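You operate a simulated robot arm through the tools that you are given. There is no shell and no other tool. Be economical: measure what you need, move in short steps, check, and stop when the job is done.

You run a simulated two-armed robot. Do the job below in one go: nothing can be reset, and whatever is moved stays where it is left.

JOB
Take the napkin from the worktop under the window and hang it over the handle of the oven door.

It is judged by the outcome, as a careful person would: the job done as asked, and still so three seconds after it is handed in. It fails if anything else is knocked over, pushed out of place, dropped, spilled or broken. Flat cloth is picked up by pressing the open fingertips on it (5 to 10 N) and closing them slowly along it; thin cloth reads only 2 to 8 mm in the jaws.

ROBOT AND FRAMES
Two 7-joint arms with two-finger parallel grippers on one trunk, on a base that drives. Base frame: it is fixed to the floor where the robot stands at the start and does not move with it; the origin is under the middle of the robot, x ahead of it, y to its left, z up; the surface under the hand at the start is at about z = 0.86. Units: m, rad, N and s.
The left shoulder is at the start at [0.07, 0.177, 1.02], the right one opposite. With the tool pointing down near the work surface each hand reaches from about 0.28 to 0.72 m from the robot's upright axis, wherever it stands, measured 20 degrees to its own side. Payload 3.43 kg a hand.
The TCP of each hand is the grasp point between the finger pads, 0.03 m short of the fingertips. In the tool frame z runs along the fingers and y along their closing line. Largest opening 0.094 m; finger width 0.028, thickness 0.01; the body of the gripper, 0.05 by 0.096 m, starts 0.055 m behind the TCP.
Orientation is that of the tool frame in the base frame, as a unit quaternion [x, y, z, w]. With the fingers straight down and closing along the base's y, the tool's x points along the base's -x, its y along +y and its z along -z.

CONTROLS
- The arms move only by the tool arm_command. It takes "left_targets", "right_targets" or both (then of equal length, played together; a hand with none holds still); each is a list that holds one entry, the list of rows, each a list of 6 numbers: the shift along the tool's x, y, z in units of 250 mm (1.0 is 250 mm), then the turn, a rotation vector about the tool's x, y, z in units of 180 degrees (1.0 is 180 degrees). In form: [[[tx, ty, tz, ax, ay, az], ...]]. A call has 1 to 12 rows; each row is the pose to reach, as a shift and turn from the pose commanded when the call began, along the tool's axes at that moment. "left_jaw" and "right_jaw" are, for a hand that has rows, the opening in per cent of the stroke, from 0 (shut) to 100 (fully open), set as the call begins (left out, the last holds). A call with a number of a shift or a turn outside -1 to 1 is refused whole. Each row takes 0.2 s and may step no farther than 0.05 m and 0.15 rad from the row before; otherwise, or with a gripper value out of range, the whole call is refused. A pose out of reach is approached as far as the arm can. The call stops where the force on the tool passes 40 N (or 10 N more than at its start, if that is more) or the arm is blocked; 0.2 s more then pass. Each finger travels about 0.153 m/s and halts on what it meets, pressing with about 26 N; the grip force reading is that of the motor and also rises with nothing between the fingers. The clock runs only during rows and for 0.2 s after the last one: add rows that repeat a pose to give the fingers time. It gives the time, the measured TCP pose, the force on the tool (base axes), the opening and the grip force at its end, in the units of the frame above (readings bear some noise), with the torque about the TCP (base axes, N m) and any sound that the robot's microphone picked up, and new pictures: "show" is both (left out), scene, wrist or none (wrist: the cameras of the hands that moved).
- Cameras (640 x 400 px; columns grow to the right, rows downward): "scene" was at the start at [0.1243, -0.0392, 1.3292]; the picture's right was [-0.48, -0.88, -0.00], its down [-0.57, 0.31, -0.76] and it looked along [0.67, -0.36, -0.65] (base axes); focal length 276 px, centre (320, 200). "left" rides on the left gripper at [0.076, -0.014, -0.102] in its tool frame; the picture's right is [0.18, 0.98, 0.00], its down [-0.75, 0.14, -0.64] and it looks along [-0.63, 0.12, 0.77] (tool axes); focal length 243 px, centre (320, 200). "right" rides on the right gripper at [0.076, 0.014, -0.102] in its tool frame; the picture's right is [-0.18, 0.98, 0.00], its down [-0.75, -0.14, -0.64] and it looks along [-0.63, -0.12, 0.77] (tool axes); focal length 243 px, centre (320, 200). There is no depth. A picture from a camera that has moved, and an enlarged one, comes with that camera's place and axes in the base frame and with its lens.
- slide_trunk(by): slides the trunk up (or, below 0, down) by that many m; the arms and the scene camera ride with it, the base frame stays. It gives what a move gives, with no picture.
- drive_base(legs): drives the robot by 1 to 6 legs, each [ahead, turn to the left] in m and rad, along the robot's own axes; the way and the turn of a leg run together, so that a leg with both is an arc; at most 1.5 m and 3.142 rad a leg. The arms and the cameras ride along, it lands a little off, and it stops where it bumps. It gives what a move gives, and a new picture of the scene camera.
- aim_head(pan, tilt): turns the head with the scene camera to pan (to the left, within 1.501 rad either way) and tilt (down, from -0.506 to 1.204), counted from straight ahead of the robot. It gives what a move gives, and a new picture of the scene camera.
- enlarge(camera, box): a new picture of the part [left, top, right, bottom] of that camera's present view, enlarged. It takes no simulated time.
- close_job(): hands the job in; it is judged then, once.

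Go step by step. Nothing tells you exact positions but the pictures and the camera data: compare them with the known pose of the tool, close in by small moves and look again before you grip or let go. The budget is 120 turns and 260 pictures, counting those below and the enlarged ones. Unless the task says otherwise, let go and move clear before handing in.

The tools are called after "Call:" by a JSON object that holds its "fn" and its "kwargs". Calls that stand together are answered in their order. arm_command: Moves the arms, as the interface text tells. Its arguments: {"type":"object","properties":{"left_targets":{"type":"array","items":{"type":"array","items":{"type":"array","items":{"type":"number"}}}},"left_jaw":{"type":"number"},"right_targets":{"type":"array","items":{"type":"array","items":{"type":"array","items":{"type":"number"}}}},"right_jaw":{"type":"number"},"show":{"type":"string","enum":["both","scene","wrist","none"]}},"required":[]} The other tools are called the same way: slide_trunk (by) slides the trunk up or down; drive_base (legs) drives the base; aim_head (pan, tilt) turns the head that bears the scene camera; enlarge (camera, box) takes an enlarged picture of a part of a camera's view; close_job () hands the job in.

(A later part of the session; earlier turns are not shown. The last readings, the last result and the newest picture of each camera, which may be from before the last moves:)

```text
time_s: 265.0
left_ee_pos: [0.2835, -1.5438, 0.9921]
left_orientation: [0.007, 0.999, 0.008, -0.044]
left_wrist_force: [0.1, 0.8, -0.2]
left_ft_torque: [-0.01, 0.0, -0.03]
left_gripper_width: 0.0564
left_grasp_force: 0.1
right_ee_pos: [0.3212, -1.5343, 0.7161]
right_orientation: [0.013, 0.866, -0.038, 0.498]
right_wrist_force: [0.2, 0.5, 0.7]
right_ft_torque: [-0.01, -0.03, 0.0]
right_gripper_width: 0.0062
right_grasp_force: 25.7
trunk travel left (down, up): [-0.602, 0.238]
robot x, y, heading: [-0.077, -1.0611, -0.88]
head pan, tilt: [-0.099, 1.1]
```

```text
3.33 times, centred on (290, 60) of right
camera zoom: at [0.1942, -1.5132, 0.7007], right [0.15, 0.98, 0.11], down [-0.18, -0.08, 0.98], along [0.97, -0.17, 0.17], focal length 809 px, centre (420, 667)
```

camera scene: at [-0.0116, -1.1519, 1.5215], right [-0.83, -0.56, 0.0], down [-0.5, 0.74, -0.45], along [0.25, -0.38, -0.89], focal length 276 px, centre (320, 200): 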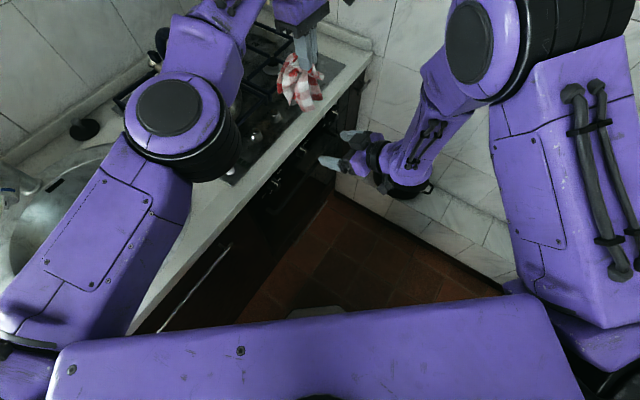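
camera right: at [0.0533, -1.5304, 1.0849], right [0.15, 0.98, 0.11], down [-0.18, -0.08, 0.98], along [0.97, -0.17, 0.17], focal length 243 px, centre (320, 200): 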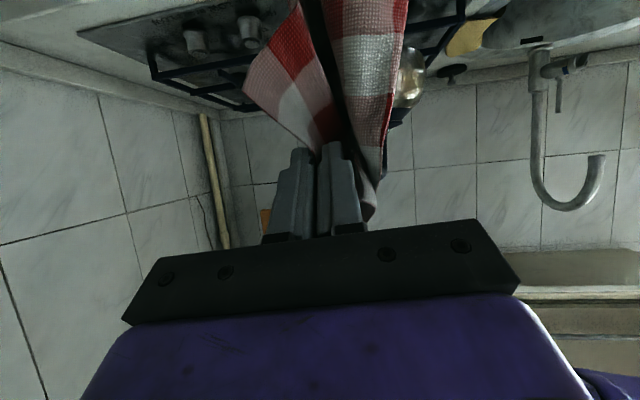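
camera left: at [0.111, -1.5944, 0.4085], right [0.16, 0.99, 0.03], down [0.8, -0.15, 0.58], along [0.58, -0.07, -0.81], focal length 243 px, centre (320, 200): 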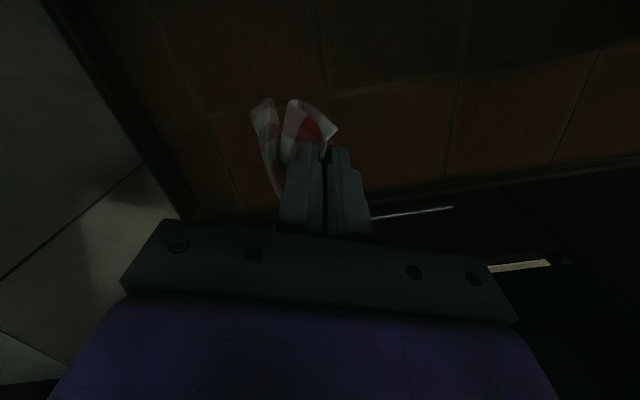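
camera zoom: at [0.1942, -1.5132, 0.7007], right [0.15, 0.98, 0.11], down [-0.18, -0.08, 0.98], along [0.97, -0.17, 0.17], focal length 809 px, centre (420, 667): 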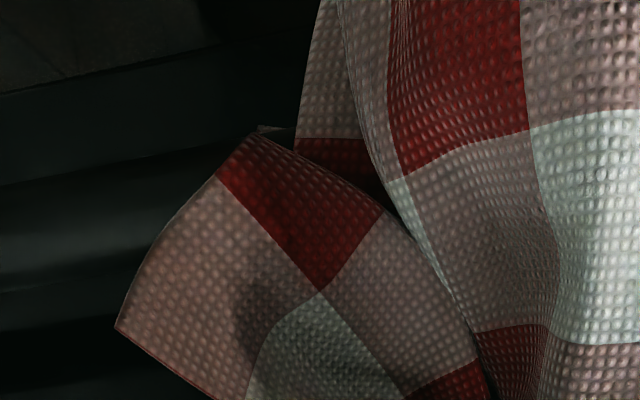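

The lobe keeps landing in front. I'll hand the cloth back to the left hand (from above, gripping it just beyond the right fingertips) and repeat the two-hand insertion that worked. First raise the right into the left's open jaw.

Call:
{"fn": "arm_command", "kwargs": {"left_targets": [[[0, 0, 0, 0, 0, 0], [0, 0, 0, 0, 0, 0], [0, 0, 0, 0, 0, 0], [0, 0, 0, 0, 0, 0], [0, 0, 0, 0, 0, 0], [0, 0, 0, 0, 0, 0], [0, 0, 0, 0, 0, 0], [0, 0, 0, 0, 0, 0], [0, 0, 0, 0, 0, 0], [0, 0, 0, 0, 0, 0]]], "right_targets": [[[-0.156, 0, -0.09, 0, 0, 0], [-0.312, 0, -0.18, 0, 0, 0], [-0.222, 0, -0.336, 0, 0, 0], [-0.142, 0, -0.474, 0, 0, 0], [-0.315, 0, -0.574, 0, 0, 0], [-0.488, 0, -0.674, 0, 0, 0], [-0.64, 0, -0.762, 0, 0, 0], [-0.75, 0, -0.825, 0, 0, 0], [-0.75, 0, -0.825, 0, 0, 0], [-0.75, 0, -0.825, 0, 0, 0]]], "left_jaw": 100, "show": "none"}}

Call:
{"fn": "enlarge", "kwargs": {"camera": "left", "box": [180, 40, 460, 240]}}

Call:
{"fn": "enlarge", "kwargs": {"camera": "scene", "box": [220, 20, 380, 160]}}

```text
time_s: 267.2
left_ee_pos: [0.2851, -1.5442, 0.9912]
left_orientation: [0.007, 0.999, 0.007, -0.043]
left_wrist_force: [0.5, -0.1, 0.8]
left_ft_torque: [0.01, -0.01, 0.0]
left_gripper_width: 0.0939
left_grasp_force: 0.0
right_ee_pos: [0.24, -1.5153, 0.9872]
right_orientation: [0.014, 0.866, -0.039, 0.499]
right_wrist_force: [-0.5, 0.0, -0.5]
right_ft_torque: [0.0, 0.01, 0.0]
right_gripper_width: 0.0061
right_grasp_force: 25.6
trunk travel left (down, up): [-0.602, 0.238]
robot x, y, heading: [-0.0783, -1.0592, -0.878]
head pan, tilt: [-0.099, 1.1]
```

```text
2.00 times, centred on (320, 140) of left
camera zoom: at [0.2181, -1.5589, 1.1005], right [-0.17, 0.99, 0.03], down [0.81, 0.12, 0.58], along [0.56, 0.12, -0.82], focal length 485 px, centre (320, 320)
```

zoom: 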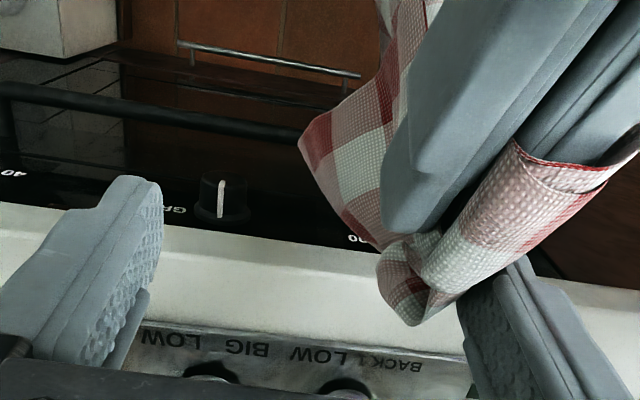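

```text
2.86 times, centred on (300, 90) of scene
camera zoom: at [-0.012, -1.1513, 1.3016], right [-0.83, -0.56, 0.0], down [-0.5, 0.74, -0.45], along [0.25, -0.38, -0.89], focal length 789 px, centre (377, 514)
```

zoom: 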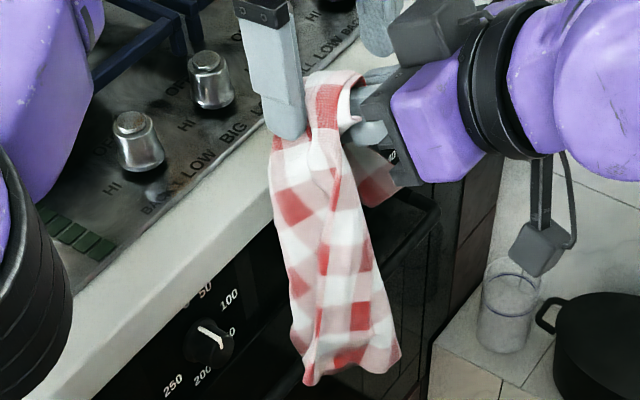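

The wrapped part of the cloth sits between the left fingers. I lower the left 1.5 cm, close it, then open and withdraw the right.

Call:
{"fn": "arm_command", "kwargs": {"left_targets": [[[0, 0, 0.03, 0, 0, 0], [0, 0, 0.06, 0, 0, 0], [0, 0, 0.06, 0, 0, 0]]], "show": "none"}}

Call:
{"fn": "arm_command", "kwargs": {"left_targets": [[[0, 0, 0, 0, 0, 0], [0, 0, 0, 0, 0, 0], [0, 0, 0, 0, 0, 0], [0, 0, 0, 0, 0, 0], [0, 0, 0, 0, 0, 0]]], "left_jaw": 0, "show": "none"}}

Call:
{"fn": "arm_command", "kwargs": {"right_targets": [[[0, 0, 0, 0, 0, 0], [0, 0, 0, 0, 0, 0], [0, 0, -0.05, 0, 0, 0], [0, 0, -0.12, 0, 0, 0], [0, 0, -0.2, 0, 0, 0], [0.1, 0, -0.26, 0, 0, 0], [0.2, 0, -0.3, 0, 0, 0], [0.3, 0, -0.3, 0, 0, 0], [0.4, 0, -0.26, 0, 0, 0]]], "right_jaw": 85, "show": "wrist"}}

Call:
{"fn": "enlarge", "kwargs": {"camera": "scene", "box": [220, 20, 380, 160]}}

```text
time_s: 268.0
left_ee_pos: [0.284, -1.5458, 0.9789]
left_orientation: [0.008, 0.999, 0.007, -0.044]
left_wrist_force: [2.2, 2.4, 2.1]
left_ft_torque: [0.06, 0.03, -0.09]
left_gripper_width: 0.094
left_grasp_force: 0.2
right_ee_pos: [0.2401, -1.5138, 0.9844]
right_orientation: [0.013, 0.867, -0.038, 0.497]
right_wrist_force: [-1.7, -2.6, -1.8]
right_ft_torque: [-0.03, 0.07, -0.05]
right_gripper_width: 0.0058
right_grasp_force: 25.6
trunk travel left (down, up): [-0.602, 0.238]
robot x, y, heading: [-0.0763, -1.066, -0.884]
head pan, tilt: [-0.099, 1.1]
```

```text
time_s: 269.2
left_ee_pos: [0.2893, -1.5457, 0.9779]
left_orientation: [0.004, 0.999, 0.008, -0.04]
left_wrist_force: [4.1, 1.6, -0.3]
left_ft_torque: [-0.01, 0.0, -0.11]
left_gripper_width: 0.0013
left_grasp_force: 26.2
right_ee_pos: [0.2398, -1.5154, 0.9836]
right_orientation: [0.013, 0.867, -0.038, 0.497]
right_wrist_force: [-4.5, -0.4, 0.6]
right_ft_torque: [0.01, 0.0, -0.08]
right_gripper_width: 0.0062
right_grasp_force: 25.7
trunk travel left (down, up): [-0.602, 0.238]
robot x, y, heading: [-0.0775, -1.0628, -0.877]
head pan, tilt: [-0.099, 1.1]
stopped in row 5 (left hand): the force on the tool passed its limit at 40 N (the readings are from after the stop); the commanded pose is now the measured one
```

```text
time_s: 271.2
left_ee_pos: [0.287, -1.5446, 0.9777]
left_orientation: [0.006, 0.999, 0.008, -0.041]
left_wrist_force: [0.7, 0.0, 0.1]
left_ft_torque: [0.01, -0.01, 0.03]
left_gripper_width: 0.0012
left_grasp_force: 26.7
right_ee_pos: [0.133, -1.5102, 0.9288]
right_orientation: [0.014, 0.867, -0.038, 0.496]
right_wrist_force: [0.0, -0.4, -0.5]
right_ft_torque: [-0.01, -0.01, 0.0]
right_gripper_width: 0.08
right_grasp_force: 0.0
trunk travel left (down, up): [-0.602, 0.238]
robot x, y, heading: [-0.0799, -1.0614, -0.88]
head pan, tilt: [-0.099, 1.1]
camera right: at [0.0058, -1.4896, 0.9129], right [0.15, 0.98, 0.11], down [-0.18, -0.08, 0.98], along [0.97, -0.17, 0.17], focal length 243 px, centre (320, 200)
```

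right: 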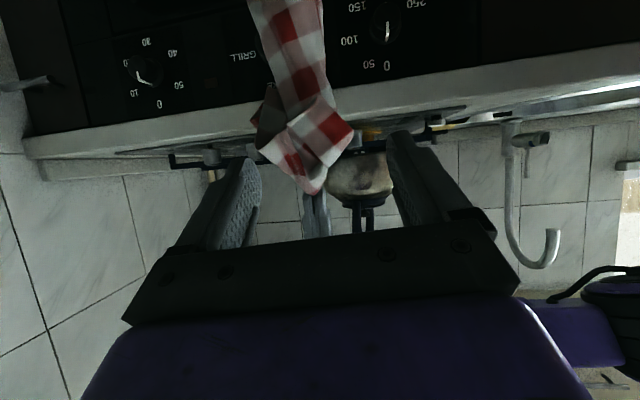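

```text
2.86 times, centred on (300, 90) of scene
camera zoom: at [-0.0114, -1.152, 1.3015], right [-0.83, -0.56, 0.0], down [-0.5, 0.74, -0.45], along [0.25, -0.38, -0.89], focal length 789 px, centre (377, 514)
```

zoom: 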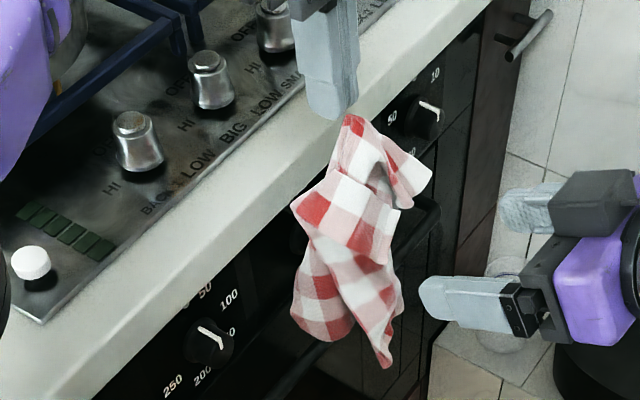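

The left holds the cloth again (hanging to z≈0.69). I move the right hand down to z≈0.79, advance to the cloth's room-side edge and pinch.

Call:
{"fn": "arm_command", "kwargs": {"right_targets": [[[0.1, -0.035, 0.077, 0, 0, 0], [0.2, -0.07, 0.154, 0, 0, 0], [0.3, -0.105, 0.23, 0, 0, 0], [0.395, -0.14, 0.307, 0, 0, 0], [0.333, -0.14, 0.413, 0, 0, 0], [0.272, -0.14, 0.52, 0, 0, 0], [0.211, -0.14, 0.626, 0, 0, 0], [0.211, -0.14, 0.626, 0, 0, 0]]], "show": "none"}}

Call:
{"fn": "enlarge", "kwargs": {"camera": "right", "box": [160, 0, 480, 240]}}

Call:
{"fn": "enlarge", "kwargs": {"camera": "left", "box": [180, 0, 460, 200]}}

```text
time_s: 273.0
left_ee_pos: [0.2871, -1.5441, 0.9785]
left_orientation: [0.005, 0.999, 0.007, -0.04]
left_wrist_force: [-0.6, 0.2, 0.4]
left_ft_torque: [0.01, -0.02, 0.0]
left_gripper_width: 0.0011
left_grasp_force: 26.2
right_ee_pos: [0.239, -1.5575, 0.8075]
right_orientation: [0.014, 0.866, -0.038, 0.498]
right_wrist_force: [0.7, -0.6, -0.6]
right_ft_torque: [0.01, 0.02, -0.01]
right_gripper_width: 0.08
right_grasp_force: 0.1
trunk travel left (down, up): [-0.602, 0.238]
robot x, y, heading: [-0.0783, -1.0617, -0.877]
head pan, tilt: [-0.099, 1.1]
```

```text
1.67 times, centred on (320, 120) of right
camera zoom: at [0.1122, -1.5371, 0.7916], right [0.15, 0.98, 0.11], down [-0.18, -0.08, 0.98], along [0.97, -0.17, 0.17], focal length 404 px, centre (320, 333)
```

zoom: 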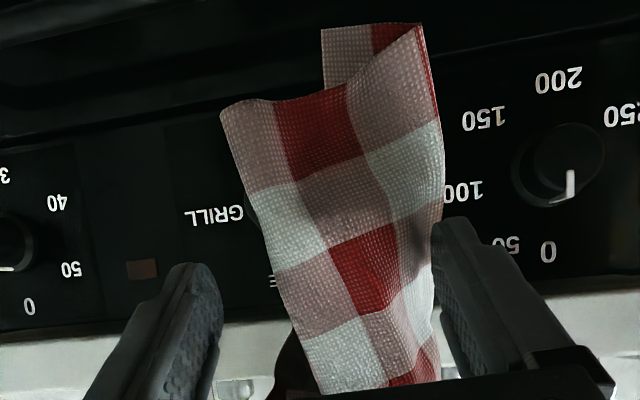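

```text
2.00 times, centred on (320, 100) of left
camera zoom: at [0.2192, -1.5592, 1.0865], right [-0.17, 0.98, 0.03], down [0.8, 0.12, 0.58], along [0.57, 0.12, -0.81], focal length 485 px, centre (320, 400)
```

zoom: 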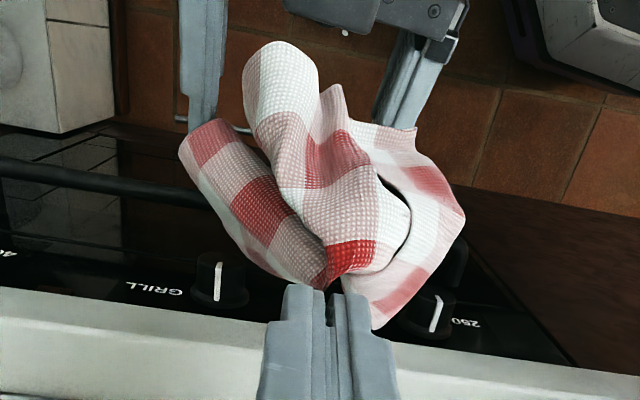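

The cloth hangs flat between the jaws with ~7 cm below the tips. I pinch, push forward over the bar, and lower both hands 10 cm together.

Call:
{"fn": "arm_command", "kwargs": {"right_targets": [[[0, 0, 0, 0, 0, 0], [0, 0, 0, 0, 0, 0], [0, 0, 0, 0, 0, 0], [0, 0, 0, 0, 0, 0], [0, 0, 0, 0, 0, 0]]], "right_jaw": 0, "show": "none"}}

Call:
{"fn": "arm_command", "kwargs": {"left_targets": [[[-0.015, 0, 0.02, 0, 0, 0], [-0.03, 0, 0.04, 0, 0, 0], [-0.045, 0, 0.06, 0, 0, 0], [-0.06, 0, 0.08, 0, 0, 0], [-0.075, 0, 0.1, 0, 0, 0], [-0.09, 0, 0.12, 0, 0, 0], [-0.1, 0, 0.12, 0, 0, 0]]], "right_targets": [[[-0.03, 0.01, 0.05, 0, 0, 0], [-0.06, 0.02, 0.1, 0, 0, 0], [-0.09, 0.03, 0.155, 0, 0, 0], [-0.12, 0.04, 0.21, 0, 0, 0], [-0.15, 0.05, 0.26, 0, 0, 0], [-0.188, 0.06, 0.325, 0, 0, 0], [-0.188, 0.06, 0.325, 0, 0, 0]]], "show": "none"}}

Call:
{"fn": "arm_command", "kwargs": {"left_targets": [[[0, 0, 0.06, 0, 0, 0], [0, 0, 0.12, 0, 0, 0], [0, 0, 0.18, 0, 0, 0], [0, 0, 0.24, 0, 0, 0], [0, 0, 0.3, 0, 0, 0], [0, 0, 0.36, 0, 0, 0], [0, 0, 0.38, 0, 0, 0]]], "right_targets": [[[0.055, 0, 0.03, 0, 0, 0], [0.11, 0, 0.063, 0, 0, 0], [0.165, 0, 0.095, 0, 0, 0], [0.22, 0, 0.127, 0, 0, 0], [0.28, 0, 0.16, 0, 0, 0], [0.34, 0, 0.197, 0, 0, 0], [0.346, 0, 0.2, 0, 0, 0]]], "show": "none"}}

Call:
{"fn": "enlarge", "kwargs": {"camera": "right", "box": [120, 0, 520, 300]}}

Call:
{"fn": "enlarge", "kwargs": {"camera": "left", "box": [180, 0, 460, 200]}}

```text
time_s: 274.2
left_ee_pos: [0.2881, -1.544, 0.9779]
left_orientation: [0.006, 0.999, 0.007, -0.04]
left_wrist_force: [0.4, 0.0, -0.5]
left_ft_torque: [0.01, 0.02, 0.01]
left_gripper_width: 0.0014
left_grasp_force: 26.1
right_ee_pos: [0.2394, -1.5581, 0.8067]
right_orientation: [0.014, 0.866, -0.038, 0.498]
right_wrist_force: [-0.3, 0.0, -0.1]
right_ft_torque: [-0.02, -0.02, -0.04]
right_gripper_width: 0.0064
right_grasp_force: 25.9
trunk travel left (down, up): [-0.602, 0.238]
robot x, y, heading: [-0.077, -1.0648, -0.88]
head pan, tilt: [-0.099, 1.1]
```

```text
time_s: 275.8
left_ee_pos: [0.3083, -1.5448, 0.9469]
left_orientation: [0.005, 0.999, 0.007, -0.041]
left_wrist_force: [0.4, -0.2, -0.8]
left_ft_torque: [-0.02, 0.01, 0.0]
left_gripper_width: 0.001
left_grasp_force: 25.9
right_ee_pos: [0.3349, -1.5482, 0.806]
right_orientation: [0.014, 0.867, -0.038, 0.497]
right_wrist_force: [0.5, -0.2, -0.1]
right_ft_torque: [-0.01, 0.0, 0.01]
right_gripper_width: 0.0064
right_grasp_force: 26.1
trunk travel left (down, up): [-0.602, 0.238]
robot x, y, heading: [-0.079, -1.0613, -0.886]
head pan, tilt: [-0.099, 1.1]
```

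```text
time_s: 277.4
left_ee_pos: [0.3024, -1.5413, 0.8512]
left_orientation: [0.005, 0.999, 0.007, -0.041]
left_wrist_force: [-0.1, 0.3, -0.2]
left_ft_torque: [0.02, -0.01, -0.01]
left_gripper_width: 0.0012
left_grasp_force: 26.3
right_ee_pos: [0.332, -1.5548, 0.7072]
right_orientation: [0.013, 0.867, -0.038, 0.497]
right_wrist_force: [0.2, 0.1, 0.1]
right_ft_torque: [0.01, 0.0, -0.01]
right_gripper_width: 0.0064
right_grasp_force: 25.8
trunk travel left (down, up): [-0.602, 0.238]
robot x, y, heading: [-0.079, -1.0601, -0.883]
head pan, tilt: [-0.099, 1.1]
```

```text
1.33 times, centred on (320, 150) of right
camera zoom: at [0.2056, -1.5333, 0.6927], right [0.15, 0.98, 0.11], down [-0.18, -0.08, 0.98], along [0.97, -0.17, 0.17], focal length 324 px, centre (320, 267)
```

zoom: 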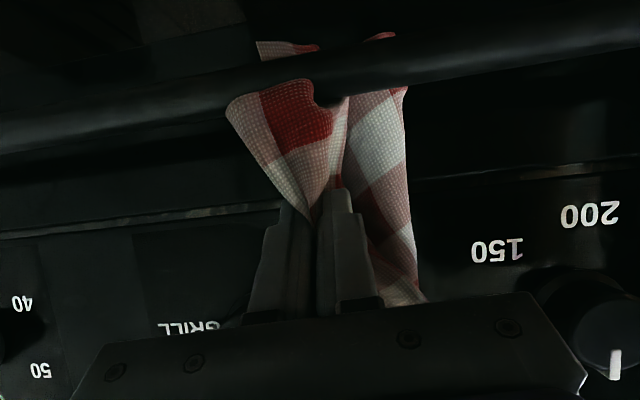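

```text
2.00 times, centred on (320, 100) of left
camera zoom: at [0.2351, -1.5566, 0.96], right [-0.17, 0.98, 0.03], down [0.81, 0.12, 0.58], along [0.57, 0.12, -0.81], focal length 485 px, centre (320, 400)
```

zoom: 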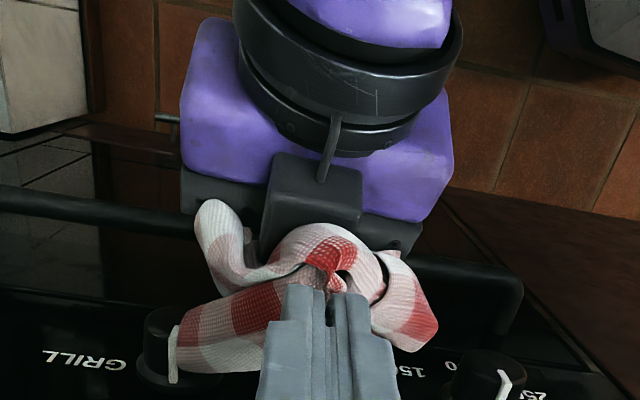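

The bar now passes in front of the cloth: the tail is behind it. I open the right jaw wide while the left feeds 5 cm, then withdraw the right slowly.

Call:
{"fn": "arm_command", "kwargs": {"left_targets": [[[0, 0, 0, 0, 0, 0], [0, 0, 0, 0, 0, 0], [-0.01, 0, 0.04, 0, 0, 0], [-0.02, 0, 0.08, 0, 0, 0], [-0.03, 0, 0.12, 0, 0, 0], [-0.03, 0, 0.16, 0, 0, 0], [-0.03, 0, 0.19, 0, 0, 0], [-0.03, 0, 0.19, 0, 0, 0]]], "right_targets": [[[0, 0, 0, 0, 0, 0], [0, 0, 0, 0, 0, 0], [0, 0, 0, 0, 0, 0], [0, 0, 0, 0, 0, 0], [0, 0, 0, 0, 0, 0], [0, 0, 0, 0, 0, 0], [0, 0, 0, 0, 0, 0], [0, 0, 0, 0, 0, 0]]], "right_jaw": 75, "show": "none"}}

Call:
{"fn": "enlarge", "kwargs": {"camera": "right", "box": [120, 0, 520, 300]}}

Call:
{"fn": "arm_command", "kwargs": {"right_targets": [[[0, 0, -0.03, 0, 0, 0], [0, 0, -0.06, 0, 0, 0], [0, 0, -0.1, 0, 0, 0], [0, 0, -0.15, 0, 0, 0], [0, 0, -0.2, 0, 0, 0], [0, 0, -0.26, 0, 0, 0], [0, 0, -0.33, 0, 0, 0], [0, 0, -0.4, 0, 0, 0], [0, 0, -0.48, 0, 0, 0], [0, -0.08, -0.56, 0, 0, 0], [0, -0.16, -0.62, 0, 0, 0]]], "show": "wrist"}}

Call:
{"fn": "enlarge", "kwargs": {"camera": "left", "box": [180, 0, 460, 200]}}

```text
time_s: 279.2
left_ee_pos: [0.3083, -1.5435, 0.8092]
left_orientation: [0.004, 0.999, 0.003, -0.038]
left_wrist_force: [2.1, -0.2, 1.3]
left_ft_torque: [-0.03, 0.03, 0.01]
left_gripper_width: 0.0006
left_grasp_force: 25.8
right_ee_pos: [0.3287, -1.5527, 0.7024]
right_orientation: [0.013, 0.87, -0.036, 0.492]
right_wrist_force: [-0.3, 0.4, -1.5]
right_ft_torque: [-0.05, -0.17, 0.01]
right_gripper_width: 0.0704
right_grasp_force: 0.0
trunk travel left (down, up): [-0.602, 0.238]
robot x, y, heading: [-0.0789, -1.0611, -0.885]
head pan, tilt: [-0.099, 1.1]
stopped in row 8 (left hand): the force on the tool passed its limit at 42 N (the readings are from after the stop); the commanded pose is now the measured one
```

```text
1.33 times, centred on (320, 150) of right
camera zoom: at [0.2014, -1.5325, 0.6884], right [0.15, 0.98, 0.11], down [-0.17, -0.08, 0.98], along [0.97, -0.17, 0.15], focal length 324 px, centre (320, 267)
```

zoom: 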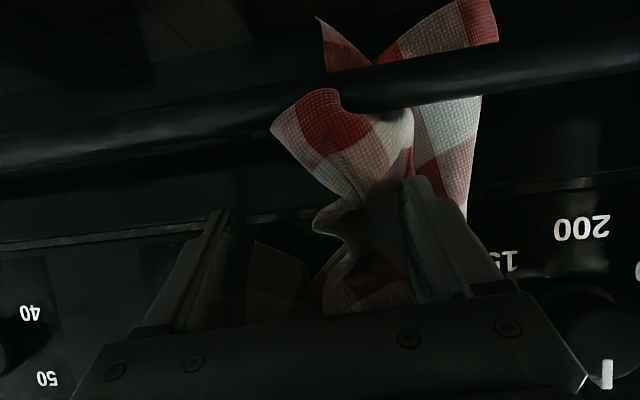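

```text
time_s: 281.6
left_ee_pos: [0.3084, -1.5435, 0.8084]
left_orientation: [0.003, 0.999, 0.004, -0.037]
left_wrist_force: [-0.5, -0.5, -0.8]
left_ft_torque: [-0.04, 0.02, 0.01]
left_gripper_width: 0.0009
left_grasp_force: 26.5
right_ee_pos: [0.1914, -1.5825, 0.7833]
right_orientation: [0.014, 0.869, -0.036, 0.493]
right_wrist_force: [-0.2, -0.6, 0.3]
right_ft_torque: [-0.03, 0.01, -0.02]
right_gripper_width: 0.0707
right_grasp_force: 0.1
trunk travel left (down, up): [-0.602, 0.238]
robot x, y, heading: [-0.0769, -1.0623, -0.879]
head pan, tilt: [-0.099, 1.1]
camera right: at [0.0642, -1.5616, 0.7687], right [0.15, 0.98, 0.11], down [-0.17, -0.08, 0.98], along [0.97, -0.17, 0.15], focal length 243 px, centre (320, 200)
```

right: 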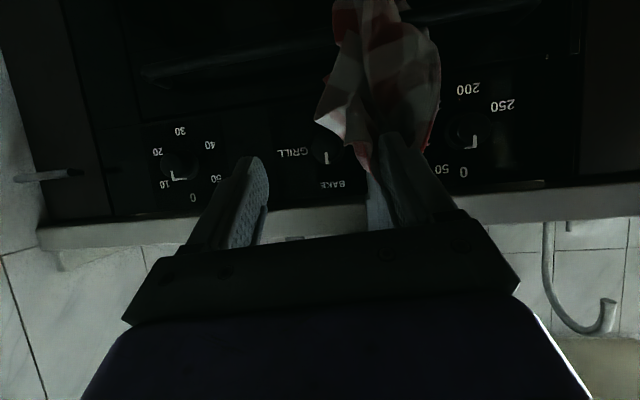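

```text
2.00 times, centred on (320, 100) of left
camera zoom: at [0.24, -1.5569, 0.9165], right [-0.18, 0.98, 0.02], down [0.8, 0.13, 0.58], along [0.57, 0.12, -0.81], focal length 485 px, centre (320, 400)
```

zoom: 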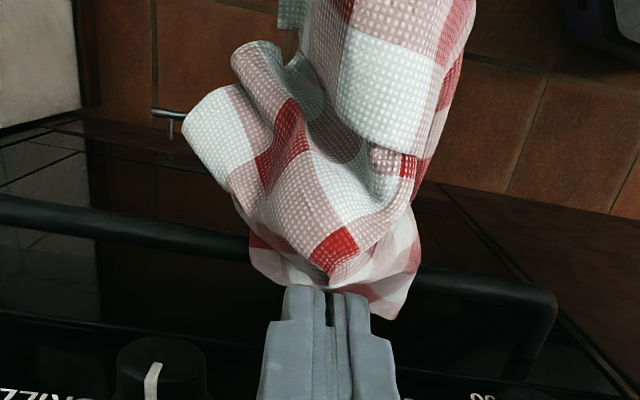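

Call:
{"fn": "enlarge", "kwargs": {"camera": "right", "box": [300, 0, 460, 140]}}

Call:
{"fn": "enlarge", "kwargs": {"camera": "scene", "box": [200, 40, 340, 180]}}

```text
2.86 times, centred on (380, 70) of right
camera zoom: at [0.0642, -1.5616, 0.7687], right [0.15, 0.98, 0.11], down [-0.17, -0.08, 0.98], along [0.97, -0.17, 0.15], focal length 693 px, centre (149, 571)
```

zoom: 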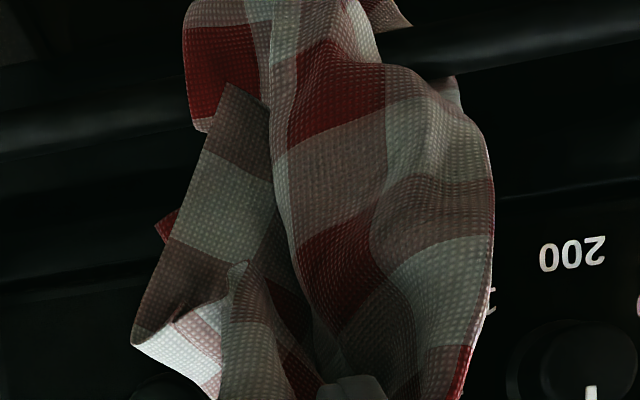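

```text
2.86 times, centred on (270, 110) of scene
camera zoom: at [-0.0123, -1.1515, 1.3016], right [-0.83, -0.56, 0.0], down [-0.5, 0.74, -0.45], along [0.25, -0.38, -0.89], focal length 789 px, centre (463, 457)
```

zoom: 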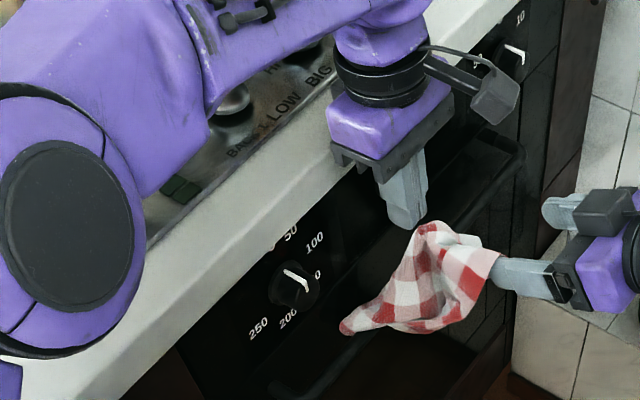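

Call:
{"fn": "arm_command", "kwargs": {"right_targets": [[[0.08, -0.06, 0.03, 0, 0, 0], [0.16, -0.14, 0.04, 0, 0, 0], [0.22, -0.24, -0.02, 0, 0, 0], [0.28, -0.34, -0.12, 0, 0, 0], [0.28, -0.34, -0.2, 0, 0, 0], [0.28, -0.34, -0.2, 0, 0, 0]]], "show": "none"}}

Call:
{"fn": "enlarge", "kwargs": {"camera": "right", "box": [320, 0, 560, 200]}}

Call:
{"fn": "enlarge", "kwargs": {"camera": "left", "box": [180, 0, 460, 200]}}

```text
time_s: 283.0
left_ee_pos: [0.3086, -1.5435, 0.8076]
left_orientation: [0.004, 0.999, 0.004, -0.038]
left_wrist_force: [0.3, -0.3, -0.1]
left_ft_torque: [-0.01, 0.0, -0.01]
left_gripper_width: 0.0009
left_grasp_force: 25.4
right_ee_pos: [0.11, -1.6638, 0.7534]
right_orientation: [0.014, 0.87, -0.037, 0.492]
right_wrist_force: [0.6, 1.1, 0.5]
right_ft_torque: [-0.01, 0.03, 0.0]
right_gripper_width: 0.0704
right_grasp_force: 0.1
trunk travel left (down, up): [-0.602, 0.238]
robot x, y, heading: [-0.0768, -1.0578, -0.885]
head pan, tilt: [-0.099, 1.1]
```

```text
2.00 times, centred on (440, 100) of right
camera zoom: at [-0.0173, -1.642, 0.7396], right [0.15, 0.98, 0.11], down [-0.17, -0.08, 0.98], along [0.97, -0.17, 0.15], focal length 485 px, centre (80, 400)
```

zoom: 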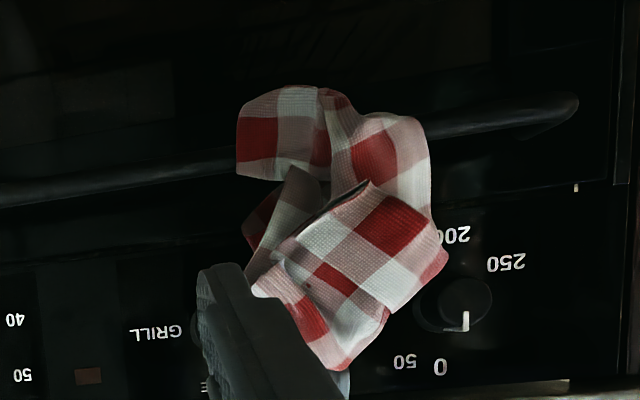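

```text
2.00 times, centred on (320, 100) of left
camera zoom: at [0.2405, -1.5572, 0.9162], right [-0.18, 0.98, 0.02], down [0.8, 0.13, 0.58], along [0.57, 0.12, -0.81], focal length 485 px, centre (320, 400)
```

zoom: 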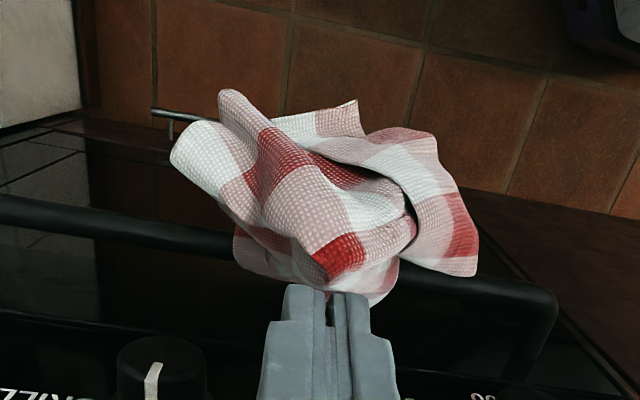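

The tail was dragged out again. I repeat once more with a shallower, slightly higher pinch: left back up, right to the cloth edge, and close.

Call:
{"fn": "arm_command", "kwargs": {"left_targets": [[[0.01, 0, -0.085, 0, 0, 0], [0.02, 0, -0.17, 0, 0, 0], [0.03, 0, -0.255, 0, 0, 0], [0.04, 0, -0.34, 0, 0, 0], [0.05, 0, -0.425, 0, 0, 0], [0.06, 0, -0.51, 0, 0, 0], [0.075, 0, -0.6, 0, 0, 0], [0.086, 0, -0.68, 0, 0, 0], [0.086, 0, -0.68, 0, 0, 0], [0.086, 0, -0.68, 0, 0, 0]]], "right_targets": [[[0.03, 0, -0.05, 0, 0, 0], [0, 0, -0.06, 0, 0, 0], [-0.03, 0.06, -0.06, 0, 0, 0], [-0.07, 0.13, -0.06, 0, 0, 0], [-0.11, 0.2, -0.05, 0, 0, 0], [-0.15, 0.27, -0.04, 0, 0, 0], [-0.19, 0.34, -0.03, 0, 0, 0], [-0.23, 0.4, -0.02, 0, 0, 0], [-0.27, 0.436, -0.016, 0, 0, 0], [-0.27, 0.436, -0.016, 0, 0, 0]]], "right_jaw": 85, "show": "none"}}

Call:
{"fn": "arm_command", "kwargs": {"right_targets": [[[-0.06, 0, 0.1, 0, 0, 0], [-0.12, 0, 0.2, 0, 0, 0], [-0.18, 0, 0.31, 0, 0, 0], [-0.18, 0, 0.31, 0, 0, 0]]], "show": "none"}}

Call:
{"fn": "enlarge", "kwargs": {"camera": "right", "box": [160, 0, 480, 240]}}

Call:
{"fn": "arm_command", "kwargs": {"right_targets": [[[0, 0, 0, 0, 0, 0], [0, 0, 0, 0, 0, 0], [0, 0, 0, 0, 0, 0], [0, 0, 0, 0, 0, 0], [0, 0, 0, 0, 0, 0]]], "right_jaw": 0, "show": "none"}}

Call:
{"fn": "enlarge", "kwargs": {"camera": "right", "box": [160, 0, 480, 240]}}

```text
time_s: 285.2
left_ee_pos: [0.2996, -1.5445, 0.9808]
left_orientation: [0.004, 0.999, 0.004, -0.037]
left_wrist_force: [0.4, 1.0, 0.0]
left_ft_torque: [0.03, -0.02, 0.0]
left_gripper_width: 0.001
left_grasp_force: 26.2
right_ee_pos: [0.1473, -1.5523, 0.8076]
right_orientation: [0.014, 0.87, -0.037, 0.492]
right_wrist_force: [1.1, 0.2, 0.7]
right_ft_torque: [0.04, 0.0, -0.02]
right_gripper_width: 0.0798
right_grasp_force: 0.0
trunk travel left (down, up): [-0.602, 0.238]
robot x, y, heading: [-0.0812, -1.0563, -0.875]
head pan, tilt: [-0.099, 1.1]
```

```text
time_s: 286.2
left_ee_pos: [0.2996, -1.5434, 0.9788]
left_orientation: [0.004, 0.999, 0.004, -0.037]
left_wrist_force: [-0.4, 0.4, -1.1]
left_ft_torque: [-0.01, -0.03, -0.02]
left_gripper_width: 0.001
left_grasp_force: 25.7
right_ee_pos: [0.2366, -1.5581, 0.8072]
right_orientation: [0.015, 0.869, -0.037, 0.492]
right_wrist_force: [-0.2, 1.0, -0.2]
right_ft_torque: [0.02, -0.02, -0.01]
right_gripper_width: 0.08
right_grasp_force: 0.1
trunk travel left (down, up): [-0.602, 0.238]
robot x, y, heading: [-0.0729, -1.064, -0.882]
head pan, tilt: [-0.099, 1.1]
```

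```text
1.67 times, centred on (320, 120) of right
camera zoom: at [0.1102, -1.5373, 0.793], right [0.15, 0.98, 0.11], down [-0.17, -0.08, 0.98], along [0.97, -0.17, 0.15], focal length 404 px, centre (320, 333)
```

zoom: 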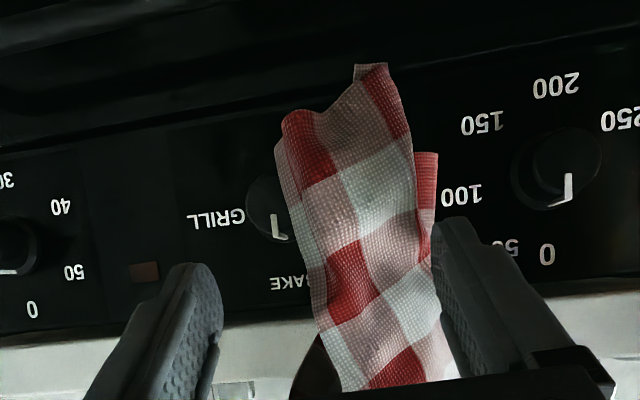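

```text
time_s: 287.4
left_ee_pos: [0.3011, -1.5423, 0.9802]
left_orientation: [0.004, 0.999, 0.004, -0.037]
left_wrist_force: [-0.1, -1.0, 1.0]
left_ft_torque: [0.01, -0.01, 0.02]
left_gripper_width: 0.0009
left_grasp_force: 26.1
right_ee_pos: [0.2379, -1.559, 0.8077]
right_orientation: [0.014, 0.87, -0.037, 0.492]
right_wrist_force: [-0.2, 0.7, 0.6]
right_ft_torque: [-0.02, -0.02, -0.02]
right_gripper_width: 0.002
right_grasp_force: 26.1
trunk travel left (down, up): [-0.602, 0.238]
robot x, y, heading: [-0.0823, -1.0629, -0.881]
head pan, tilt: [-0.099, 1.1]
```

```text
1.67 times, centred on (320, 120) of right
camera zoom: at [0.1102, -1.5373, 0.7929], right [0.15, 0.98, 0.11], down [-0.17, -0.08, 0.98], along [0.97, -0.17, 0.15], focal length 404 px, centre (320, 333)
5 turns are left
```

zoom: 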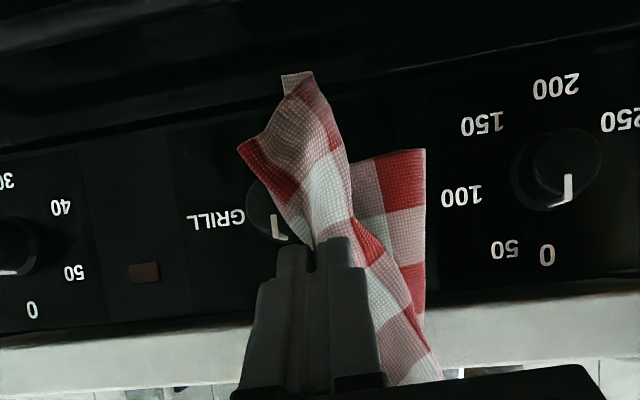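

Edge pinch achieved (2 mm), as in the attempt that worked. I run forward, lower, open with a limited 3.5 cm feed, and slow withdrawal in sequence.

Call:
{"fn": "arm_command", "kwargs": {"left_targets": [[[-0.01, 0, 0, 0, 0, 0], [-0.02, 0, 0, 0, 0, 0], [-0.03, 0, 0, 0, 0, 0], [-0.04, 0, 0, 0, 0, 0], [-0.05, 0, 0, 0, 0, 0], [-0.05, 0, 0.02, 0, 0, 0], [-0.05, 0, 0.02, 0, 0, 0]]], "right_targets": [[[-0.03, 0.01, 0.05, 0, 0, 0], [-0.06, 0.03, 0.105, 0, 0, 0], [-0.09, 0.05, 0.16, 0, 0, 0], [-0.12, 0.07, 0.215, 0, 0, 0], [-0.155, 0.08, 0.27, 0, 0, 0], [-0.188, 0.08, 0.332, 0, 0, 0], [-0.188, 0.08, 0.332, 0, 0, 0]]], "show": "none"}}

Call:
{"fn": "arm_command", "kwargs": {"left_targets": [[[0, 0, 0.06, 0, 0, 0], [0, 0, 0.12, 0, 0, 0], [0, 0, 0.18, 0, 0, 0], [0, 0, 0.24, 0, 0, 0], [0, 0, 0.3, 0, 0, 0], [0, 0, 0.36, 0, 0, 0], [0, 0, 0.4, 0, 0, 0], [0, 0, 0.4, 0, 0, 0]]], "right_targets": [[[0.055, 0, 0.03, 0, 0, 0], [0.11, 0, 0.063, 0, 0, 0], [0.165, 0, 0.095, 0, 0, 0], [0.22, 0, 0.127, 0, 0, 0], [0.28, 0, 0.16, 0, 0, 0], [0.33, 0, 0.19, 0, 0, 0], [0.36, 0, 0.208, 0, 0, 0], [0.36, 0, 0.208, 0, 0, 0]]], "show": "none"}}

Call:
{"fn": "enlarge", "kwargs": {"camera": "right", "box": [120, 0, 520, 300]}}

Call:
{"fn": "arm_command", "kwargs": {"left_targets": [[[0, 0, 0, 0, 0, 0], [0, 0, 0, 0, 0, 0], [0, 0, 0.04, 0, 0, 0], [-0.02, 0, 0.08, 0, 0, 0], [-0.04, 0, 0.12, 0, 0, 0], [-0.04, 0, 0.14, 0, 0, 0], [-0.04, 0, 0.14, 0, 0, 0], [-0.04, 0, 0.14, 0, 0, 0]]], "right_targets": [[[0, 0, 0, 0, 0, 0], [0, 0, 0, 0, 0, 0], [0, 0, 0, 0, 0, 0], [0, 0, 0, 0, 0, 0], [0, 0, 0, 0, 0, 0], [0, 0, 0, 0, 0, 0], [0, 0, 0, 0, 0, 0], [0, 0, 0, 0, 0, 0]]], "right_jaw": 70, "show": "none"}}

Call:
{"fn": "enlarge", "kwargs": {"camera": "right", "box": [120, 0, 520, 300]}}

```text
time_s: 289.0
left_ee_pos: [0.3115, -1.5433, 0.9728]
left_orientation: [0.004, 0.999, 0.003, -0.038]
left_wrist_force: [0.7, 0.0, -2.0]
left_ft_torque: [0.02, -0.1, 0.02]
left_gripper_width: 0.0008
left_grasp_force: 25.9
right_ee_pos: [0.3332, -1.5459, 0.8034]
right_orientation: [0.015, 0.87, -0.038, 0.491]
right_wrist_force: [-2.9, 0.2, 0.7]
right_ft_torque: [0.01, -0.06, 0.04]
right_gripper_width: 0.002
right_grasp_force: 26.0
trunk travel left (down, up): [-0.602, 0.238]
robot x, y, heading: [-0.0789, -1.0611, -0.882]
head pan, tilt: [-0.099, 1.1]
```

```text
time_s: 290.8
left_ee_pos: [0.3022, -1.5436, 0.8748]
left_orientation: [0.004, 0.999, 0.003, -0.038]
left_wrist_force: [1.5, 0.1, -0.9]
left_ft_torque: [-0.03, -0.07, -0.01]
left_gripper_width: 0.001
left_grasp_force: 26.0
right_ee_pos: [0.3327, -1.5502, 0.6997]
right_orientation: [0.014, 0.869, -0.037, 0.492]
right_wrist_force: [-0.7, 0.2, 2.3]
right_ft_torque: [0.03, -0.1, 0.01]
right_gripper_width: 0.0019
right_grasp_force: 26.3
trunk travel left (down, up): [-0.602, 0.238]
robot x, y, heading: [-0.0766, -1.058, -0.88]
head pan, tilt: [-0.099, 1.1]
```

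```text
1.33 times, centred on (320, 150) of right
camera zoom: at [0.2058, -1.5291, 0.6859], right [0.15, 0.98, 0.11], down [-0.17, -0.08, 0.98], along [0.97, -0.17, 0.15], focal length 324 px, centre (320, 267)
```

zoom: 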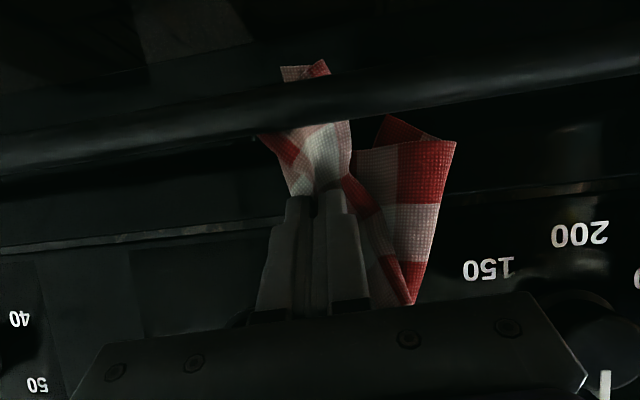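

```text
time_s: 292.6
left_ee_pos: [0.3109, -1.5428, 0.8376]
left_orientation: [0.004, 0.999, 0.004, -0.039]
left_wrist_force: [0.0, 0.2, -0.3]
left_ft_torque: [0.01, 0.0, -0.02]
left_gripper_width: 0.0011
left_grasp_force: 26.0
right_ee_pos: [0.3331, -1.5502, 0.6991]
right_orientation: [0.015, 0.87, -0.037, 0.492]
right_wrist_force: [0.7, -0.2, -0.2]
right_ft_torque: [-0.02, 0.01, 0.0]
right_gripper_width: 0.0659
right_grasp_force: 0.1
trunk travel left (down, up): [-0.602, 0.238]
robot x, y, heading: [-0.0787, -1.0593, -0.883]
head pan, tilt: [-0.099, 1.1]
```

```text
1.33 times, centred on (320, 150) of right
camera zoom: at [0.2057, -1.5291, 0.6859], right [0.15, 0.98, 0.11], down [-0.17, -0.08, 0.98], along [0.97, -0.17, 0.15], focal length 324 px, centre (320, 267)
4 turns are left
```

zoom: 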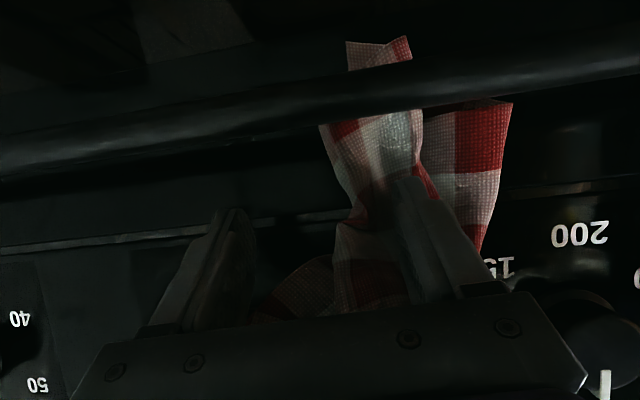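

The tail is behind the bar. I shift the open right jaw sideways off the cloth, then withdraw slowly while the left feeds a little more.

Call:
{"fn": "arm_command", "kwargs": {"left_targets": [[[0, 0, 0, 0, 0, 0], [0, 0, 0, 0, 0, 0], [0, 0, 0, 0, 0, 0], [0, 0, 0, 0, 0, 0], [0, 0, 0, 0, 0, 0], [0, 0, 0, 0, 0, 0], [0, 0, 0.02, 0, 0, 0], [0, 0, 0.05, 0, 0, 0], [0, 0, 0.08, 0, 0, 0], [0, 0, 0.11, 0, 0, 0], [0, 0, 0.14, 0, 0, 0], [0, 0, 0.14, 0, 0, 0]]], "right_targets": [[[0, 0.04, 0, 0, 0, 0], [0, 0.09, 0, 0, 0, 0], [0, 0.09, 0, 0, 0, 0], [0, 0.09, -0.05, 0, 0, 0], [0, 0.09, -0.1, 0, 0, 0], [0, 0.09, -0.16, 0, 0, 0], [0, 0.09, -0.24, 0, 0, 0], [0, 0.09, -0.32, 0, 0, 0], [0, 0.09, -0.4, 0, 0, 0], [0.02, 0.09, -0.48, 0, 0, 0], [0.06, 0.09, -0.58, 0, 0, 0], [0.1, 0.09, -0.66, 0, 0, 0]]], "right_jaw": 90, "show": "none"}}

Call:
{"fn": "enlarge", "kwargs": {"camera": "right", "box": [220, 0, 460, 200]}}

Call:
{"fn": "enlarge", "kwargs": {"camera": "left", "box": [180, 0, 460, 200]}}

Call:
{"fn": "enlarge", "kwargs": {"camera": "scene", "box": [200, 60, 320, 180]}}

```text
time_s: 295.2
left_ee_pos: [0.3093, -1.5442, 0.8035]
left_orientation: [0.003, 0.999, 0.003, -0.038]
left_wrist_force: [0.3, -0.7, 3.8]
left_ft_torque: [-0.06, -0.24, -0.06]
left_gripper_width: 0.0007
left_grasp_force: 26.4
right_ee_pos: [0.1783, -1.5136, 0.7611]
right_orientation: [0.014, 0.87, -0.037, 0.492]
right_wrist_force: [-0.8, 0.4, -0.2]
right_ft_torque: [0.01, 0.0, 0.03]
right_gripper_width: 0.0847
right_grasp_force: 0.1
trunk travel left (down, up): [-0.602, 0.238]
robot x, y, heading: [-0.0738, -1.0601, -0.882]
head pan, tilt: [-0.099, 1.1]
```

```text
2.00 times, centred on (340, 100) of right
camera zoom: at [0.0503, -1.4934, 0.747], right [0.15, 0.98, 0.11], down [-0.17, -0.08, 0.98], along [0.97, -0.17, 0.15], focal length 485 px, centre (280, 400)
```

zoom: 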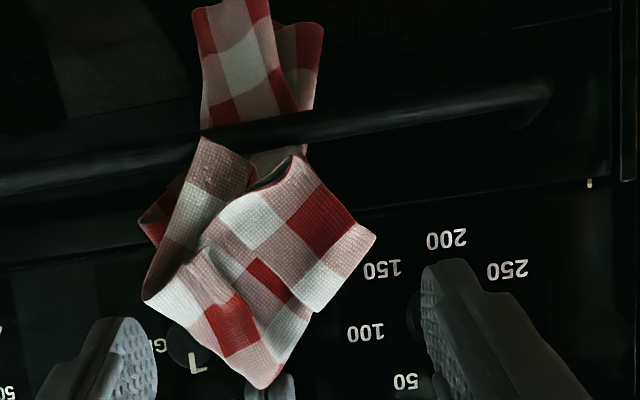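

```text
2.00 times, centred on (320, 100) of left
camera zoom: at [0.241, -1.5568, 0.9117], right [-0.18, 0.98, 0.02], down [0.8, 0.13, 0.58], along [0.57, 0.12, -0.81], focal length 485 px, centre (320, 400)
```

zoom: 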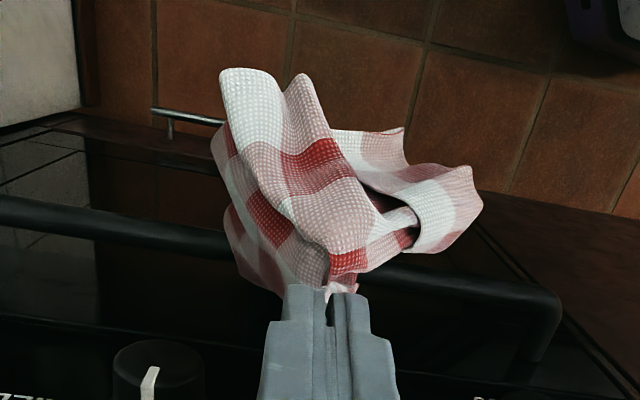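

```text
3.33 times, centred on (260, 120) of scene
camera zoom: at [-0.0125, -1.1509, 1.3017], right [-0.83, -0.56, 0.0], down [-0.5, 0.74, -0.45], along [0.25, -0.38, -0.89], focal length 920 px, centre (520, 467)
3 turns are left
```

zoom: 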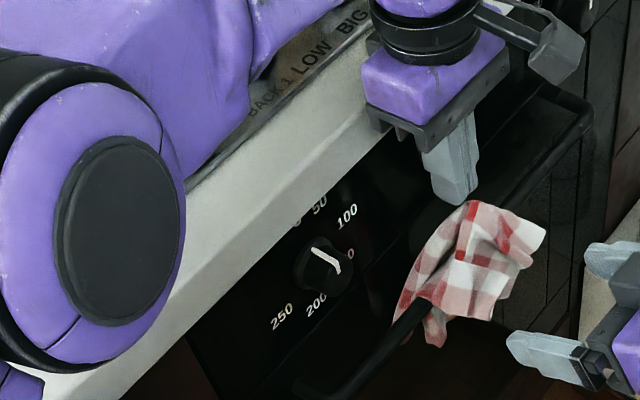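

Now it is a real drape: tail ~10 cm behind and below the bar, the rest in front. I feed about 5 cm more toward the back for balance and check before releasing.

Call:
{"fn": "arm_command", "kwargs": {"left_targets": [[[0.02, 0, 0.02, 0, 0, 0], [0.04, 0, 0.05, 0, 0, 0], [0.06, 0, 0.09, 0, 0, 0], [0.07, 0, 0.12, 0, 0, 0], [0.08, 0, 0.15, 0, 0, 0], [0.08, 0, 0.17, 0, 0, 0], [0.08, 0, 0.17, 0, 0, 0], [0.08, 0, 0.17, 0, 0, 0]]], "show": "none"}}

Call:
{"fn": "enlarge", "kwargs": {"camera": "right", "box": [220, 0, 460, 200]}}

Call:
{"fn": "enlarge", "kwargs": {"camera": "scene", "box": [200, 60, 320, 180]}}

```text
time_s: 295.7
left_ee_pos: [0.3081, -1.5442, 0.8033]
left_orientation: [0.002, 1.0, -0.002, -0.031]
left_wrist_force: [1.6, 5.3, 7.7]
left_ft_torque: [-0.14, -0.36, 0.25]
left_gripper_width: 0.0007
left_grasp_force: 25.6
right_ee_pos: [0.1778, -1.5137, 0.7615]
right_orientation: [0.014, 0.87, -0.037, 0.492]
right_wrist_force: [0.8, -0.3, 0.1]
right_ft_torque: [-0.04, -0.01, 0.01]
right_gripper_width: 0.0848
right_grasp_force: 0.1
trunk travel left (down, up): [-0.602, 0.238]
robot x, y, heading: [-0.0768, -1.0586, -0.881]
head pan, tilt: [-0.099, 1.1]
stopped in row 2 (left hand): the force on the tool passed its limit at 46 N (the readings are from after the stop); the commanded pose is now the measured one
```

```text
2.00 times, centred on (340, 100) of right
camera zoom: at [0.0509, -1.4929, 0.7471], right [0.15, 0.98, 0.11], down [-0.17, -0.08, 0.98], along [0.97, -0.17, 0.15], focal length 485 px, centre (280, 400)
```

zoom: 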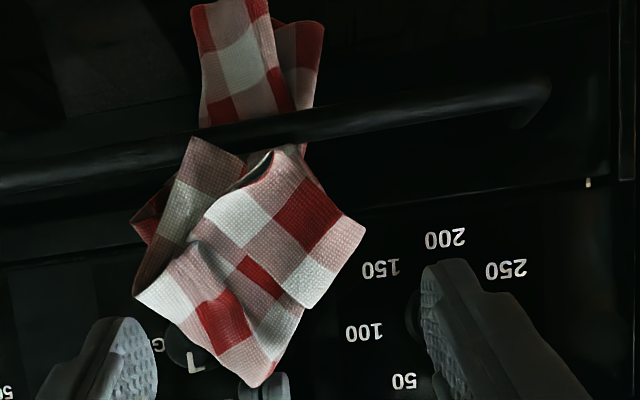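

```text
3.33 times, centred on (260, 120) of scene
camera zoom: at [-0.0131, -1.1501, 1.3016], right [-0.83, -0.56, 0.0], down [-0.5, 0.74, -0.46], along [0.25, -0.38, -0.89], focal length 920 px, centre (520, 467)
2 turns are left
```

zoom: 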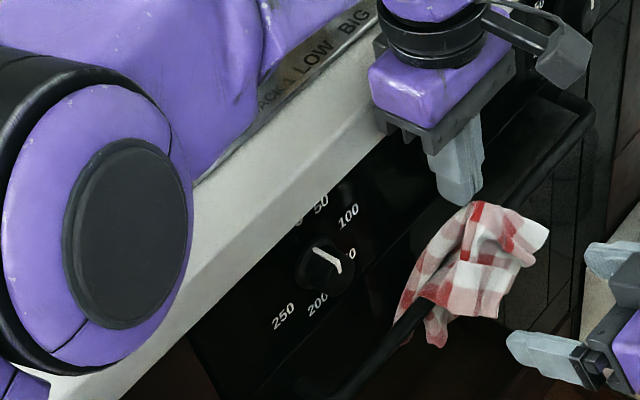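

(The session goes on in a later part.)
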